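You operate a simulated robot arm through the tools that you are given. There is no shell and no other tool. Be economical: measure what you need, move in short steps, check, and stop when the job is done.

The job below is to be done with a simulated robot arm. You get a single attempt, and the scene is never put back.

Task
Put the yellow dust cap and the bend former from the platform side on the pass tray.

The check looks at the end state, three seconds after you hand in, the way a careful person would. Anything else that was tipped, shoved, dropped, spilled or broken makes it a failure. Lids that push on must go on centred and level and be pressed home; caps that screw on are set level and turned clockwise until they are tight.

Robot
A 7-joint arm with a two-finger parallel gripper, fixed in place. Base frame: the origin is at the foot of the arm, x ahead of it, y to its left, z up; the work surface is at about z = 0. Readings come in mm, rad, newtons and seconds.
With the tool pointing down near the work surface it reaches from about 240 to 620 mm from the base axis. Its first joint turns from -1.152 to 1.152 rad. Payload 2.6 kg.
The tool frame sits at the grasp point between the pads (the TCP): z along the fingers, y along the line on which they close. The tips reach 30 mm beyond it. Largest opening 94 mm; finger width 28, thickness 10; the body of the gripper, 50 by 96 mm, starts 55 mm behind the TCP.
Orientation is that of the tool frame in the base frame, as a unit quaternion [w, x, y, z]. With the fingers straight down and closing along the base's y, the tool's x points along the base's -x, its y along +y and its z along -z.

Tools
- The arm moves only by the tool drive_tool. Its argument "plan" is a list of rows, each a list of 7 numbers: the finger opening in mm, from 0 to 94, then the shift along the tool's x, y, z in units of 400 mm (1.0 is 400 mm), then the turn, a rotation vector about the tool's x, y, z in units of 120 degrees (1.0 is 120 degrees). In form: [[fingers, tx, ty, tz, rx, ry, rz], ...]. A call has 1 to 10 rows; each row is the pose to reach, as a shift and turn from the pose commanded when the call began, along the tool's axes at that moment. A call with a number of a shift or a turn outside -1 to 1 is refused whole. A row lasts 0.2 s, in which the tool goes at most 50 mm and 0.15 rad; a call with a longer step from one row to the next is refused whole, and so is a gripper value outside its range. A pose out of reach is approached as far as the arm can. The call stops where the force on the tool passes 40 N (or 10 N more than at its start, if that is more) or the arm is blocked; 0.2 s more then pass. Each finger travels about 72 mm/s and halts on what it meets, pressing with about 38 N; the grip force reading is that of the motor and also rises with nothing between the fingers. The clock runs only during rows and for 0.2 s after the last one: add rows that repeat a pose to give the fingers time. It gives the time, the measured TCP pose, the force on the tool (base axes), the opening and the grip force at its end, in the units of the frame above (readings bear some noise).
- Cameras (640 x 400 px; columns grow to the right, rows downward): "scene" is fixed at [51.6, 458.7, 554.8]; the picture's right is [-0.52, -0.85, 0.00], its down [-0.58, 0.36, -0.73] and it looks along [0.63, -0.38, -0.68] (base axes); focal length 337 px, centre (320, 200). "wrist" rides on the gripper at [-37, 0, -58] in the tool frame; the picture's right is [0.00, -1.00, 0.00], its down [0.97, 0.00, -0.24] and it looks along [0.24, 0.00, 0.97] (tool axes); focal length 218 px, centre (320, 200).
- get_image(camera): a new picture of that camera. No time passes.
- probe_pixels(camera, pixels): for up to 12 pixels [column, row] of the newest picture of that camera ("zoom" is the newest enlarged one), the place [x, y, z] in the base frame of the surface seen there, good to about 2 mm. No time passes.
- inspect(camera, box): a new picture of the part [left, top, right, bottom] of that camera's present view, enlarged. No time passes.
- sign_off(): hands the job in; it is judged then, once.

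Keep the steps short. Do not move on a guess: measure, check each grasp and each placing, and mend mistakes. In all there are 60 turns and 26 pictures (those below and enlarged ones count). Leave the gripper open and the arm clear of the work at the hand-in unless told otherwise, and finish with a single line.

The tools are called after "Call:" as a command line: name --pt "numbers of a row" for each row, then --argument value for the rest, lists and objects as JSON in quotes. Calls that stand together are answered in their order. drive_tool: Moves the arm, as the interface text tells. Its arguments: {"type":"object","properties":{"plan":{"type":"array","items":{"type":"array","items":{"type":"number"}}}},"required":["plan"]} The other tools are called the same way: get_image (camera) takes a picture; probe_pixels (camera, pixels) gives the place of the surface under pixels of a picture; inspect (camera, box) takes an enlarged picture of a part of a camera's view; sign_off () hands the job in.

At the start:

```text
time: 0.0
ee_pos: [297.3, 166.1, 315.4]
ee_rot: [0.0, -0.001, 1.0, 0.001]
ft_force: [-0.6, -0.2, 0.1]
grip_width: 94.2
finger_force: 0.1
```

scene: 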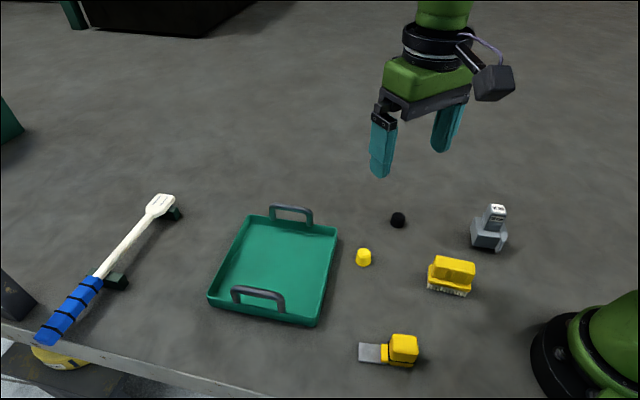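
wrist: 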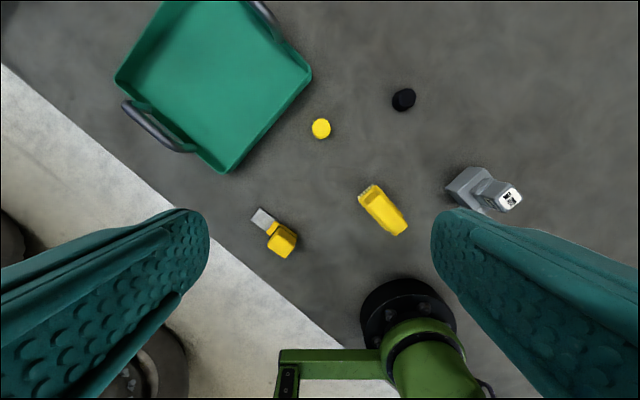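

I see a green tray, a yellow cap at about (363,257), a black cap at (398,220), a grey object at (488,230), a yellow brush and a scraper-like item. I'll zoom in to tell them apart.

Call:
inspect --camera "scene" --box '[340, 190, 530, 310]'

Call:
inspect --camera "scene" --box '[330, 300, 450, 380]'

Call:
inspect --camera "wrist" --box '[240, 70, 540, 270]'

```text
3.33 times, centred on (435, 250) of scene
```

zoom: 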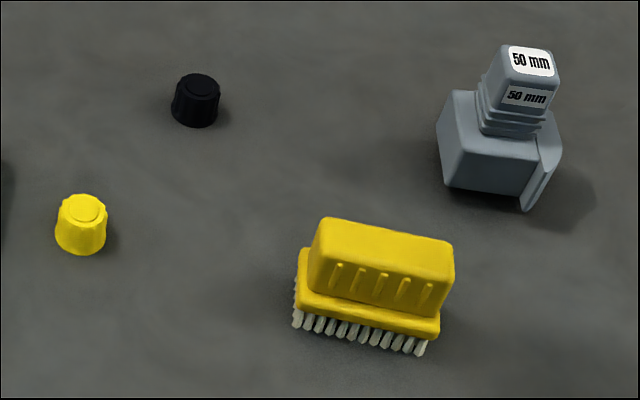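

```text
5.00 times, centred on (390, 340) of scene
```

zoom: 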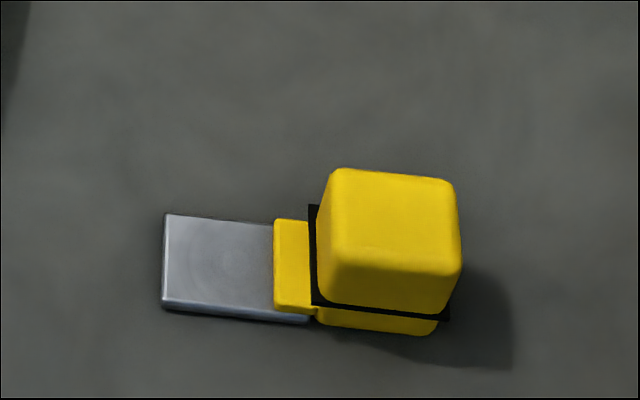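

```text
2.00 times, centred on (390, 170) of wrist
```

zoom: 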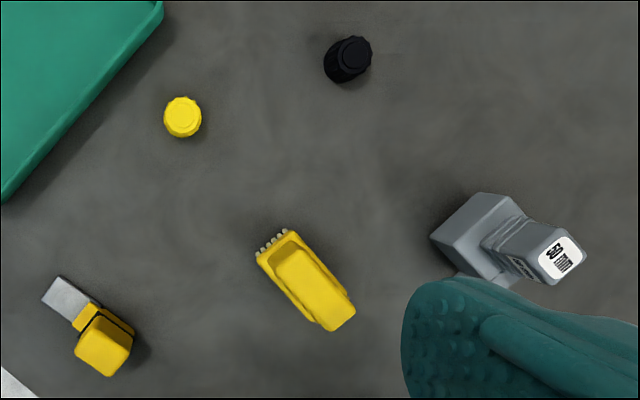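

The grey item is marked "50 mm" and the yellow one has a steel plate. I'll look at the rest of the scene before deciding which is the bend former and which side is the platform.

Call:
inspect --camera "scene" --box '[0, 180, 340, 400]'

Call:
inspect --camera "scene" --box '[455, 190, 525, 260]'

Call:
inspect --camera "scene" --box '[0, 0, 320, 200]'

Call:
get_image --camera "scene"

Call:
probe_pixels --camera "scene" --pixels '[[363, 252], [363, 265], [398, 215], [497, 208], [480, 225], [475, 245], [500, 247], [250, 218], [335, 230], [213, 298], [318, 322], [275, 260]]'

Call:
probe_pixels --camera "scene" --pixels '[[60, 360], [20, 300], [5, 125], [150, 20], [404, 342], [370, 352], [455, 265], [100, 362], [20, 385], [120, 392], [291, 208], [258, 292]]'

```text
1.82 times, centred on (170, 290) of scene
```

zoom: 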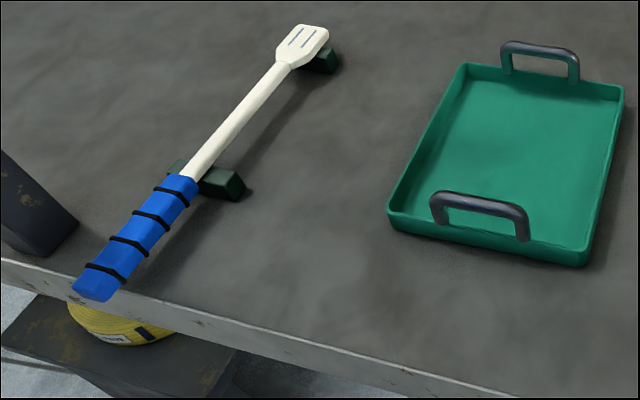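

```text
5.71 times, centred on (490, 225) of scene
```

zoom: 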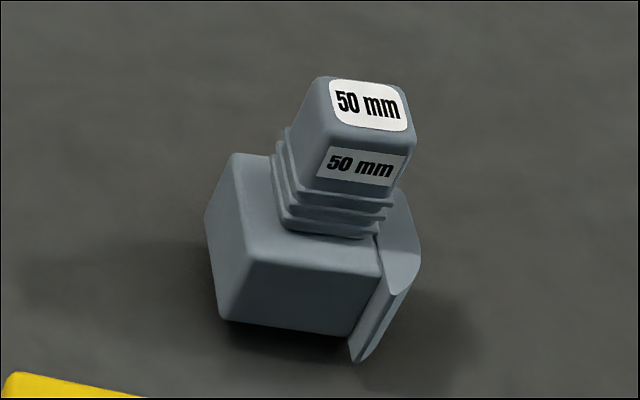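

```text
2.00 times, centred on (160, 100) of scene
```

zoom: 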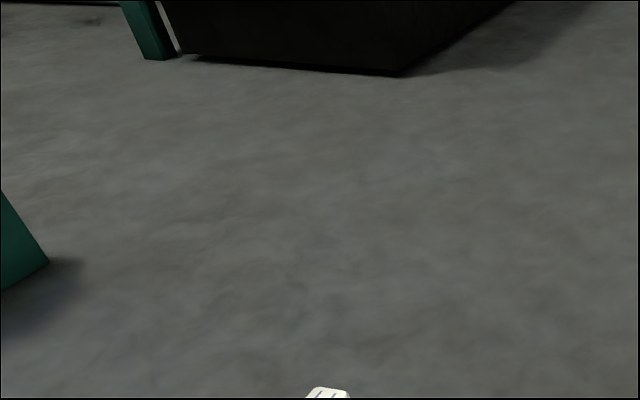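

```text
17 pictures are left
```

scene: 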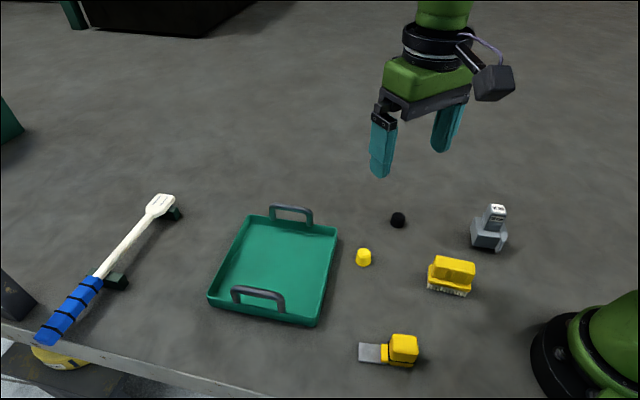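

```text
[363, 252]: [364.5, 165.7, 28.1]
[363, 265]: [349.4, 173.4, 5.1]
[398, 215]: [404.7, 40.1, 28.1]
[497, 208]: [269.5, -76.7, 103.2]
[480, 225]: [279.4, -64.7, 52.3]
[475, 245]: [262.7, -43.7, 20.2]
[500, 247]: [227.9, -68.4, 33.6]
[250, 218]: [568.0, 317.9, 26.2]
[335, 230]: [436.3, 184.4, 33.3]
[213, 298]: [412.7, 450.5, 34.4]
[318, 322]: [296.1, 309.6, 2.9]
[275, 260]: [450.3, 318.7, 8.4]
```

```text
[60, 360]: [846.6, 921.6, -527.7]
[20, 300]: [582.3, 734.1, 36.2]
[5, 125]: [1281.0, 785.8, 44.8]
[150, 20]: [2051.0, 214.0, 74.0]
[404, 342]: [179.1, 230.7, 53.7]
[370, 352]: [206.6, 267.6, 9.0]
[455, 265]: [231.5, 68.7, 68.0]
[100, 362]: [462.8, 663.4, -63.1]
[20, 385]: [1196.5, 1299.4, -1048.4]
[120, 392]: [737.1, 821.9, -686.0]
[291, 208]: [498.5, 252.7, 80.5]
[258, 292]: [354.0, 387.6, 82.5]
```

The grey "50 mm" block with the curved flange must be the bend former: tall handle, top at about z=103. I'll measure its shape in an enlarged picture.

Call:
inspect --camera "scene" --box '[455, 190, 525, 260]'

Call:
probe_pixels --camera "zoom" --pixels '[[335, 85], [400, 95], [405, 122], [335, 115], [320, 148], [405, 155], [300, 205], [385, 215], [235, 165], [240, 260], [375, 270], [400, 235]]'

Call:
probe_pixels --camera "zoom" --pixels '[[365, 105], [325, 180], [395, 185], [360, 180], [225, 310], [340, 325], [395, 300], [360, 350], [215, 205], [285, 140], [410, 210], [250, 185]]'

```text
5.71 times, centred on (490, 225) of scene
```

zoom: 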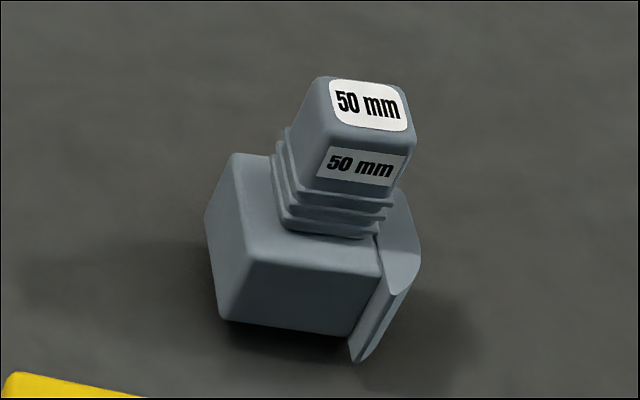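

```text
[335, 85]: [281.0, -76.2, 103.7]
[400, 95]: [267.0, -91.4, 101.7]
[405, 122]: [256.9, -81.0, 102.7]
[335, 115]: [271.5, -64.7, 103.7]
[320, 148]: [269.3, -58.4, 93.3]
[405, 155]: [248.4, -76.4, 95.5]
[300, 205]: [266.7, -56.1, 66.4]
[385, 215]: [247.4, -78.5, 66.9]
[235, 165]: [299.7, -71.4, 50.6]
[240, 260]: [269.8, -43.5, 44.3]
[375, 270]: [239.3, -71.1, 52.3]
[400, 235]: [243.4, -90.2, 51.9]
```

```text
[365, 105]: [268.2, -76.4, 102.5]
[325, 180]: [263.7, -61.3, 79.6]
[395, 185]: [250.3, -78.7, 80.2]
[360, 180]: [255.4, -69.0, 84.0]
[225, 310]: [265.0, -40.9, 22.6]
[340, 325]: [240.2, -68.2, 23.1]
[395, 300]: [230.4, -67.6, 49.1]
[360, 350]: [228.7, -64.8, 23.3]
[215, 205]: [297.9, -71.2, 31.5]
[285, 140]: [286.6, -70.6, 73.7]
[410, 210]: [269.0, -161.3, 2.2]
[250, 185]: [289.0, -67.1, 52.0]
```

The former's handle is about 26 x 29 mm, centred near (266.5,-75.5) and turned 45°, with its base top at z=52. I'll do the cap first so the tall former isn't in the way. I'm measuring the cap from the wrist view, top at (321,128).

Call:
get_image --camera "wrist"

Call:
probe_pixels --camera "wrist" --pixels '[[321, 128], [314, 128], [328, 128], [321, 121], [321, 135], [210, 90], [120, 80], [305, 75], [225, 168]]'

```text
15 pictures are left
```

wrist: 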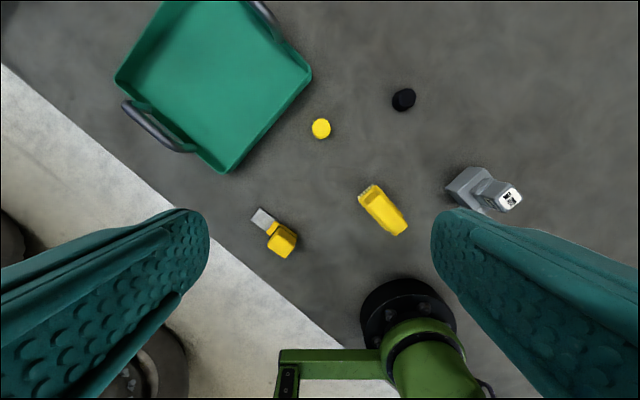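

```text
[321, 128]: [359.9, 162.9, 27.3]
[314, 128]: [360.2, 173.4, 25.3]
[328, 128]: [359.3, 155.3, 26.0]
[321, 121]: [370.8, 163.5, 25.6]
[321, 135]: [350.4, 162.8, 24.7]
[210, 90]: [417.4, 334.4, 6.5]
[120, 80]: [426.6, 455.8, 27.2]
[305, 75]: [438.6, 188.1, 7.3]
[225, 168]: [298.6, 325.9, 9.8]
```

The cap centre is about (360.5,164.5), top z≈27, diameter ≈24. I'll descend to a hover at z≈100 with the fingers at 56 mm.

Call:
drive_tool --pt "56 -0.035 -0.001 0.1 0 0 0" --pt "56 -0.07 -0.002 0.2 0 0 0" --pt "56 -0.105 -0.003 0.3 0 0 0" --pt "56 -0.14 -0.004 0.4 0 0 0" --pt "56 -0.158 -0.004 0.5 0 0 0" --pt "56 -0.158 -0.004 0.538 0 0 0" --pt "56 -0.158 -0.004 0.538 0 0 0"

Call:
get_image --camera "wrist"

```text
time: 1.6
ee_pos: [360.8, 163.5, 98.7]
ee_rot: [0.001, 0.0, 1.0, -0.001]
ft_force: [-0.1, 0.3, -0.6]
grip_width: 56.2
finger_force: 0.1
```

```text
14 pictures are left
```

wrist: 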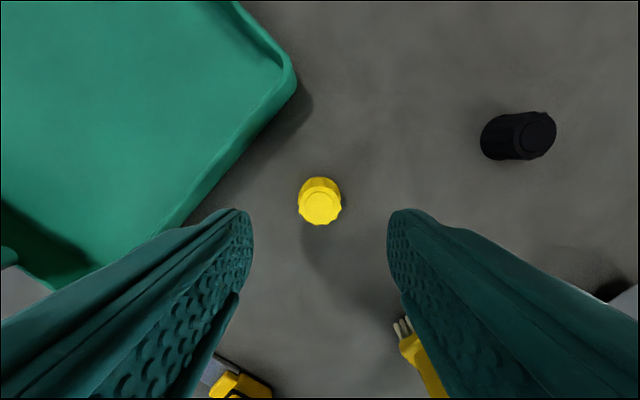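

The cap sits centred between the fingers at (320,205). I'll descend to TCP z≈38, close, then check.

Call:
drive_tool --pt "56 0 0 0.08 0 0 0" --pt "56 0 0 0.152 0 0 0" --pt "56 0 0 0.152 0 0 0" --pt "16 0 0 0.152 0 0 0" --pt "16 0 0 0.152 0 0 0" --pt "16 0 0 0.152 0 0 0"

```text
time: 3.0
ee_pos: [361.1, 162.4, 38.7]
ee_rot: [0.001, 0.0, 1.0, -0.001]
ft_force: [0.8, 0.1, -0.6]
grip_width: 27.4
finger_force: 37.8
```

Gripped at 27.4 mm, 37.8 N. I'll lift 110 mm and carry it to above (402,288) in the tray.

Call:
drive_tool --pt "16 0 0 -0.1 0 0 0" --pt "16 0 0 -0.2 0 0 0" --pt "16 0 0 -0.275 0 0 0" --pt "16 -0.034 0.1 -0.275 0 0 0" --pt "16 -0.068 0.2 -0.275 0 0 0" --pt "16 -0.1 0.3 -0.275 0 0 0" --pt "16 -0.103 0.314 -0.275 0 0 0" --pt "16 -0.103 0.314 -0.275 0 0 0"

Call:
get_image --camera "scene"

```text
time: 4.8
ee_pos: [402.6, 289.2, 148.7]
ee_rot: [-0.001, 0.0, 1.0, 0.0]
ft_force: [-0.3, -0.1, 0.2]
grip_width: 27.5
finger_force: 37.9
```

```text
13 pictures are left
```

scene: 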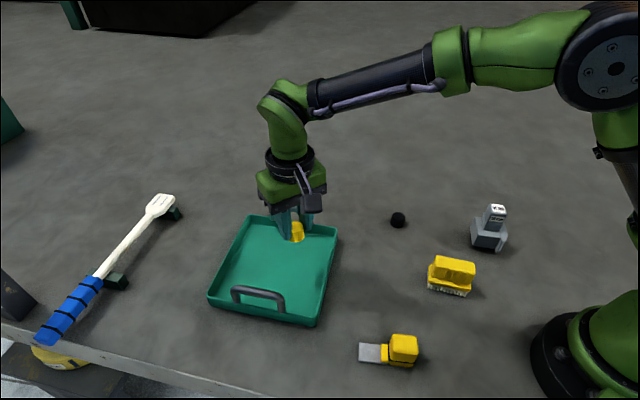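

The cap is held above the tray. I'll lower to TCP z≈47 with slow final steps.

Call:
drive_tool --pt "16 0 0 0.1 0 0 0" --pt "16 0 0 0.2 0 0 0" --pt "16 0 0 0.24 0 0 0" --pt "16 0 0 0.25 0 0 0" --pt "16 0 0 0.253 0 0 0" --pt "16 0 0 0.253 0 0 0"

```text
time: 6.2
ee_pos: [401.3, 288.8, 47.8]
ee_rot: [0.0, 0.0, 1.0, 0.0]
ft_force: [-0.6, 0.5, 0.4]
grip_width: 27.6
finger_force: 37.9
```

No contact yet. I'll creep down 1 mm at a time.

Call:
drive_tool --pt "16 0 0 0.0025 0 0 0" --pt "16 0 0 0.0025 0 0 0"

Call:
drive_tool --pt "16 0 0 0.0025 0 0 0" --pt "16 0 0 0.0025 0 0 0"

```text
time: 6.8
ee_pos: [402.4, 289.4, 46.7]
ee_rot: [0.0, 0.001, 1.0, 0.0]
ft_force: [0.2, -0.4, -0.4]
grip_width: 27.8
finger_force: 37.8
```

```text
time: 7.4
ee_pos: [401.8, 289.4, 46.1]
ee_rot: [0.0, 0.0, 1.0, 0.0]
ft_force: [-0.3, -0.2, -0.2]
grip_width: 27.5
finger_force: 37.7
```

Call:
drive_tool --pt "16 0 0 0.0025 0 0 0" --pt "16 0 0 0.0025 0 0 0"

Call:
drive_tool --pt "16 0 0 0.0025 0 0 0" --pt "16 0 0 0.0025 0 0 0"

Call:
inspect --camera "scene" --box '[240, 190, 350, 290]'

```text
time: 8.0
ee_pos: [401.1, 288.3, 45.3]
ee_rot: [0.0, -0.001, 1.0, 0.0]
ft_force: [0.9, -0.2, 0.9]
grip_width: 27.5
finger_force: 37.6
```

```text
time: 8.6
ee_pos: [402.5, 290.0, 44.9]
ee_rot: [0.0, 0.0, 1.0, 0.0]
ft_force: [-5.9, -3.9, 14.5]
grip_width: 27.5
finger_force: 38.3
```

```text
4.00 times, centred on (295, 240) of scene
```

zoom: 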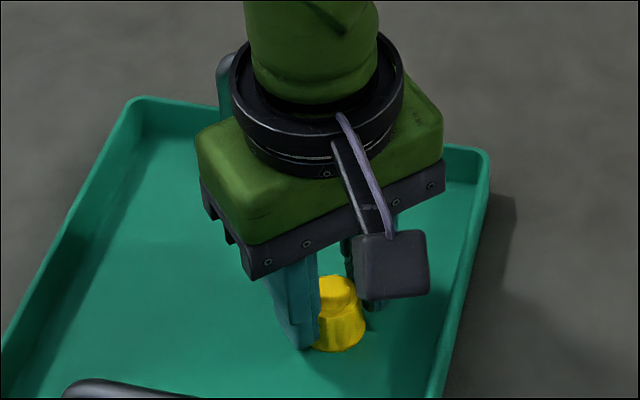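

Contact: 14.5 N upward, and the cap is upright on the tray floor. I'll open to 56 mm and rise straight up.

Call:
drive_tool --pt "40 0 0 -0.002 0 0 0" --pt "56 0 0 -0.002 0 0 0" --pt "56 0 0 -0.002 0 0 0" --pt "56 0 0 -0.1 0 0 0" --pt "56 0 0 -0.2 0 0 0" --pt "56 0 0 -0.3 0 0 0" --pt "56 0 0 -0.4 0 0 0" --pt "56 0 0 -0.4 0 0 0"

Call:
get_image --camera "wrist"

Call:
probe_pixels --camera "wrist" --pixels '[[320, 165], [320, 175], [320, 185]]'

```text
time: 10.4
ee_pos: [401.8, 289.7, 206.4]
ee_rot: [0.0, 0.0, 1.0, 0.0]
ft_force: [0.0, 0.0, 0.8]
grip_width: 56.0
finger_force: 0.0
```

```text
11 pictures are left
```

wrist: 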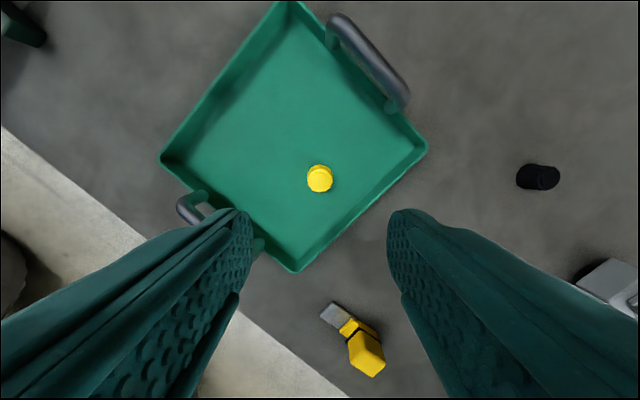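

```text
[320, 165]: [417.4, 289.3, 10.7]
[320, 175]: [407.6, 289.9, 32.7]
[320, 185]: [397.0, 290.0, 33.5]
```

The cap is standing in the tray with its top at z≈33. Next I'll travel at z≈206 to above the former at (266.5,-75.5), turning the tool 45° so the fingers close across its label faces.

Call:
drive_tool --pt "64 0.0376 -0.1015 0 0 0 -0.0417" --pt "64 0.0752 -0.203 0 0 0 -0.0833" --pt "64 0.1127 -0.3044 0 0 0 -0.125" --pt "64 0.1503 -0.406 0 0 0 -0.1667" --pt "64 0.1879 -0.5074 0 0 0 -0.2083" --pt "64 0.2255 -0.609 0 0 0 -0.25" --pt "64 0.263 -0.71 0 0 0 -0.2917" --pt "64 0.3 -0.812 0 0 0 -0.3333" --pt "64 0.338 -0.913 0 0 0 -0.375" --pt "64 0.338 -0.913 0 0 0 -0.375"

Call:
get_image --camera "wrist"

```text
time: 12.6
ee_pos: [264.7, -77.0, 205.6]
ee_rot: [0.0, -0.382, 0.924, 0.0]
ft_force: [-0.1, 0.3, 0.1]
grip_width: 64.3
finger_force: 0.1
```

```text
10 pictures are left
```

wrist: 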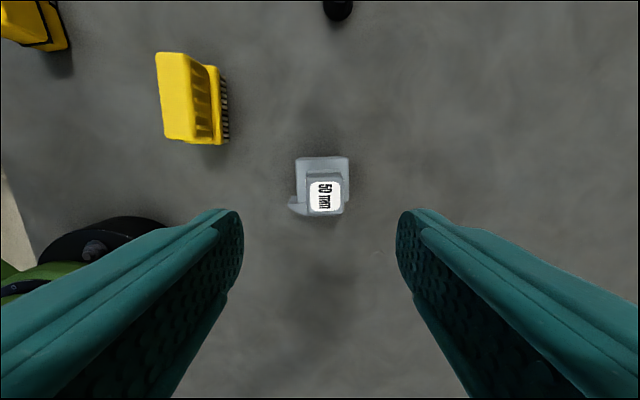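

The handle edges line up with the fingers. I'll measure the top edges around (325,196).

Call:
probe_pixels --camera "wrist" --pixels '[[325, 196], [310, 196], [341, 196], [325, 181], [325, 212], [306, 185], [345, 170], [299, 165], [296, 202]]'

Call:
inspect --camera "wrist" --box '[275, 145, 375, 225]'

```text
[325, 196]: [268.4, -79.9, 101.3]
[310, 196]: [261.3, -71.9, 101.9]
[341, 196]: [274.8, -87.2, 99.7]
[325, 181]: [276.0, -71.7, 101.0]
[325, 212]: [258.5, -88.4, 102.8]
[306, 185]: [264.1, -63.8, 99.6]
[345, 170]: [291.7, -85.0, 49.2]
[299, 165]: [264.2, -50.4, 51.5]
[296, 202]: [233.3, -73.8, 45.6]
```

```text
5.00 times, centred on (325, 185) of wrist
```

zoom: 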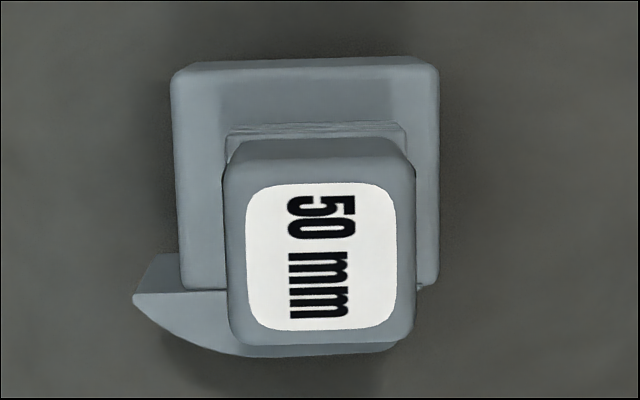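

The handle centre is (268,-79.5), so I'll shift 4.3 mm sideways and descend to TCP z≈94. That leaves the tips 12 mm above the base top.

Call:
drive_tool --pt "64 0 -0.0108 0.08 0 0 0" --pt "64 0 -0.0108 0.16 0 0 0" --pt "64 0 -0.0108 0.24 0 0 0" --pt "64 0 -0.0108 0.279 0 0 0" --pt "64 0 -0.0108 0.279 0 0 0"

Call:
inspect --camera "scene" --box '[440, 150, 550, 260]'

```text
time: 13.8
ee_pos: [269.2, -79.2, 92.7]
ee_rot: [0.0, -0.382, 0.924, 0.0]
ft_force: [-0.2, -0.2, -0.1]
grip_width: 64.1
finger_force: 0.1
```

```text
3.64 times, centred on (495, 205) of scene
```

zoom: 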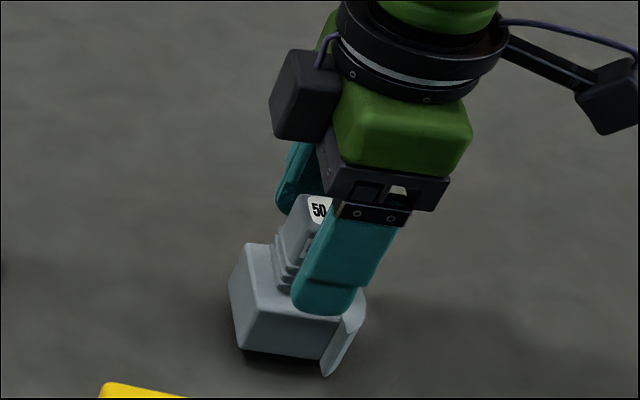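

The fingers straddle the handle. I'll close on it.

Call:
drive_tool --pt "50 0 0 0 0 0 0" --pt "36 0 0 0 0 0 0" --pt "16 0 0 0 0 0 0" --pt "16 0 0 0 0 0 0" --pt "16 0 0 0 0 0 0"

```text
time: 15.0
ee_pos: [269.4, -78.6, 92.9]
ee_rot: [0.0, -0.383, 0.924, 0.0]
ft_force: [-0.3, 0.2, 0.0]
grip_width: 34.2
finger_force: 38.1
```

Gripped at 34.2 mm, probably on the ribs. I'll lift 40 mm and check for slip or tilt.

Call:
drive_tool --pt "16 0 0 -0.02 0 0 0" --pt "16 0 0 -0.06 0 0 0" --pt "16 0 0 -0.1 0 0 0" --pt "16 0 0 -0.1 0 0 0"

Call:
inspect --camera "scene" --box '[440, 130, 550, 240]'

```text
time: 16.0
ee_pos: [270.7, -78.7, 133.2]
ee_rot: [0.0, -0.384, 0.924, 0.0]
ft_force: [-1.2, 0.4, -3.0]
grip_width: 34.4
finger_force: 38.4
```

```text
3.64 times, centred on (495, 185) of scene
```

zoom: 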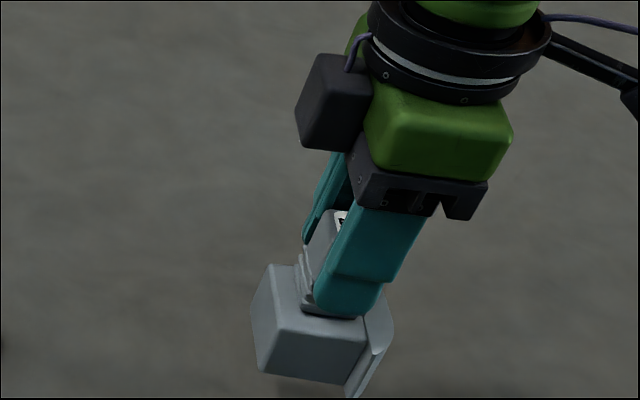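

It is lifted, level and firm (about 3 N of weight). I'll raise it to z≈215 and go halfway to the tray.

Call:
drive_tool --pt "16 0 0 -0.1 0 0 0" --pt "16 0 0 -0.205 0 0 0" --pt "16 -0.08 0.031 -0.205 0 0 0" --pt "16 -0.18 0.07 -0.205 0 0 0" --pt "16 -0.28 0.109 -0.205 0 0 0" --pt "16 -0.38 0.148 -0.205 0 0 0" --pt "16 -0.47 0.183 -0.205 0 0 0" --pt "16 -0.538 0.21 -0.205 0 0 0" --pt "16 -0.538 0.21 -0.205 0 0 0"

```text
time: 18.0
ee_pos: [361.6, 132.5, 214.8]
ee_rot: [0.0, -0.383, 0.924, 0.0]
ft_force: [-0.4, 0.1, -3.0]
grip_width: 34.0
finger_force: 37.9
```

Still held. Now the second half, to above (456,344).

Call:
drive_tool --pt "16 -0.08 0.031 0 0 0 0" --pt "16 -0.18 0.069 0 0 0 0" --pt "16 -0.28 0.107 0 0 0 0" --pt "16 -0.38 0.145 0 0 0 0" --pt "16 -0.47 0.18 0 0 0 0" --pt "16 -0.541 0.207 0 0 0 0" --pt "16 -0.541 0.207 0 0 0 0" --pt "16 -0.541 0.207 0 0 0 0"

Call:
get_image --camera "scene"

Call:
get_image --camera "wrist"

```text
time: 19.8
ee_pos: [456.3, 344.6, 213.9]
ee_rot: [0.0, -0.383, 0.924, -0.001]
ft_force: [0.2, -0.5, -4.1]
grip_width: 34.2
finger_force: 38.5
```

```text
6 pictures are left
```

scene: 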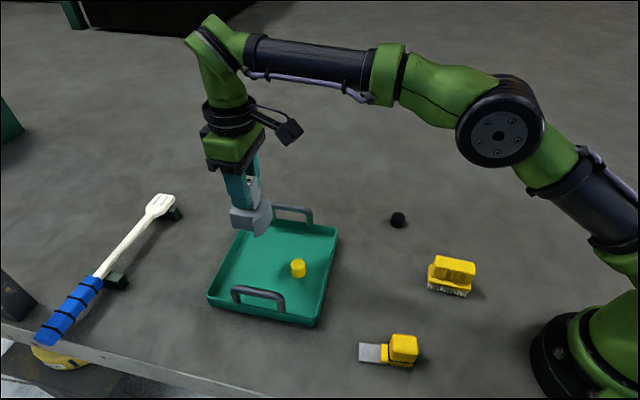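

```text
5 pictures are left
```

wrist: 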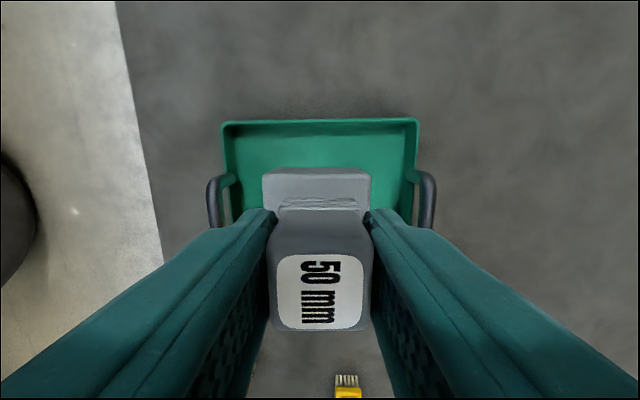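

The former is above the free part of the tray, well inside the rims and away from the cap. The tray floor is about 6.5 mm up, so it should land near TCP z≈99. I'll lower to 104 first, then creep.

Call:
drive_tool --pt "16 0 0 0.08 0 0 0" --pt "16 0 0 0.16 0 0 0" --pt "16 0 0 0.24 0 0 0" --pt "16 0 0 0.27 0 0 0" --pt "16 0 0 0.275 0 0 0" --pt "16 0 0 0.275 0 0 0"

Call:
drive_tool --pt "16 0 0 0.0025 0 0 0" --pt "16 0 0 0.005 0 0 0" --pt "16 0 0 0.0075 0 0 0" --pt "16 0 0 0.0075 0 0 0"

```text
time: 21.2
ee_pos: [457.3, 343.1, 105.0]
ee_rot: [0.0, -0.382, 0.924, 0.0]
ft_force: [-0.6, 1.0, -3.1]
grip_width: 34.2
finger_force: 38.5
```

```text
time: 22.2
ee_pos: [457.8, 344.7, 102.2]
ee_rot: [0.0, -0.382, 0.924, 0.0]
ft_force: [0.6, -0.7, -2.8]
grip_width: 34.2
finger_force: 37.8
```

No contact yet. I'll continue 1 mm at a time.

Call:
drive_tool --pt "16 0 0 0.0025 0 0 0" --pt "16 0 0 0.0025 0 0 0"

Call:
drive_tool --pt "16 0 0 0.0025 0 0 0" --pt "16 0 0 0.0025 0 0 0"

```text
time: 22.8
ee_pos: [456.7, 343.7, 101.1]
ee_rot: [-0.001, -0.382, 0.924, -0.001]
ft_force: [0.9, 0.6, -2.6]
grip_width: 34.1
finger_force: 37.9
```

```text
time: 23.4
ee_pos: [457.0, 344.5, 100.3]
ee_rot: [0.0, -0.382, 0.924, 0.0]
ft_force: [-0.4, 0.1, -3.2]
grip_width: 34.0
finger_force: 38.2
```

Call:
drive_tool --pt "16 0 0 0.002 0 0 0" --pt "16 0 0 0.002 0 0 0"

Call:
drive_tool --pt "16 0 0 0.002 0 0 0" --pt "16 0 0 0.002 0 0 0"

```text
time: 24.0
ee_pos: [456.3, 345.1, 99.5]
ee_rot: [0.0, -0.383, 0.924, 0.0]
ft_force: [-0.1, -0.3, 0.0]
grip_width: 33.9
finger_force: 37.5
```

```text
time: 24.6
ee_pos: [457.1, 346.0, 99.0]
ee_rot: [0.001, -0.382, 0.924, 0.0]
ft_force: [-2.1, -1.6, 7.5]
grip_width: 34.0
finger_force: 37.5
```

It's seated: the force went from -3 to +7.5 N. I'll open slowly and rise straight up.

Call:
drive_tool --pt "40 0 0 -0.001 0 0 0" --pt "56 0 0 -0.001 0 0 0" --pt "64 0 0 -0.001 0 0 0" --pt "64 0 0 -0.001 0 0 0" --pt "64 0 0 -0.08 0 0 0" --pt "64 0 0 -0.18 0 0 0" --pt "64 0 0 -0.28 0 0 0" --pt "64 0.1 0 -0.28 0 0 0" --pt "64 0.2 0 -0.28 0 0 0" --pt "64 0.2 0 -0.28 0 0 0"

Call:
get_image --camera "scene"

Call:
get_image --camera "wrist"

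```text
time: 26.8
ee_pos: [399.2, 287.6, 210.2]
ee_rot: [-0.001, -0.382, 0.924, 0.0]
ft_force: [-0.5, 0.6, 0.6]
grip_width: 64.1
finger_force: 0.1
```

```text
4 pictures are left
```

scene: 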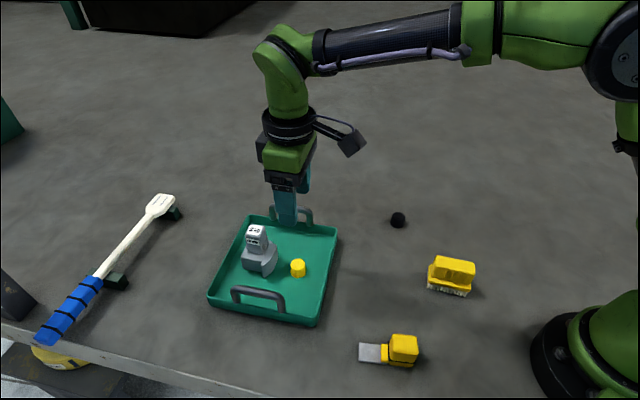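

```text
3 pictures are left
```

wrist: 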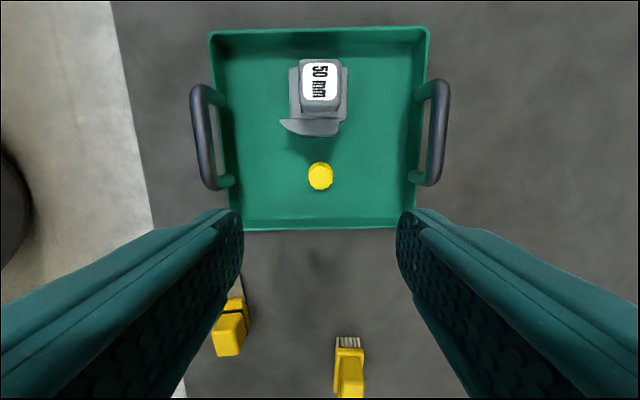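

Both objects stand upright in the tray and everything else is where it was. I'll move the arm back and up, clear of the tray, with the gripper open.

Call:
drive_tool --pt "80 0.05 0 -0.1 0 0 0" --pt "94 0.12 -0.05 -0.18 0 0 0" --pt "94 0.2 -0.1 -0.25 0 0 0" --pt "94 0.28 -0.15 -0.28 0 0 0" --pt "94 0.28 -0.15 -0.28 0 0 0"

Call:
inspect --camera "scene" --box '[190, 180, 510, 380]'

```text
time: 28.0
ee_pos: [362.7, 165.2, 321.1]
ee_rot: [-0.001, -0.383, 0.924, -0.001]
ft_force: [0.4, -0.3, 0.7]
grip_width: 94.2
finger_force: 0.0
```

```text
2.00 times, centred on (350, 280) of scene
```

zoom: 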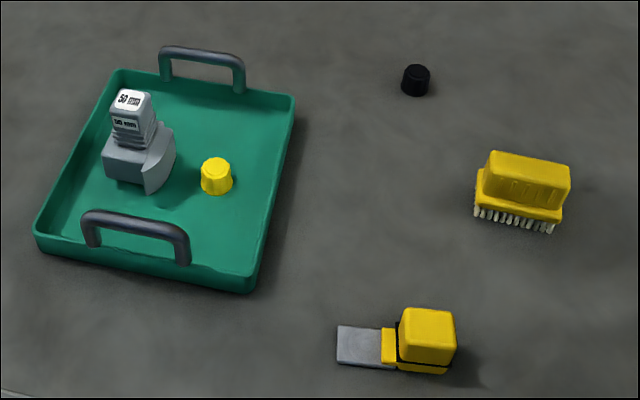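

The picture confirms both are upright in the tray, nothing else has moved, and the arm is clear and open. I'm handing in.

Call:
sign_off

```text
The job is handed in.
```

The yellow dust cap and the bend former (I took this to be the grey block marked "50 mm") are standing upright in the pass tray; nothing else was disturbed, and the job is handed in.
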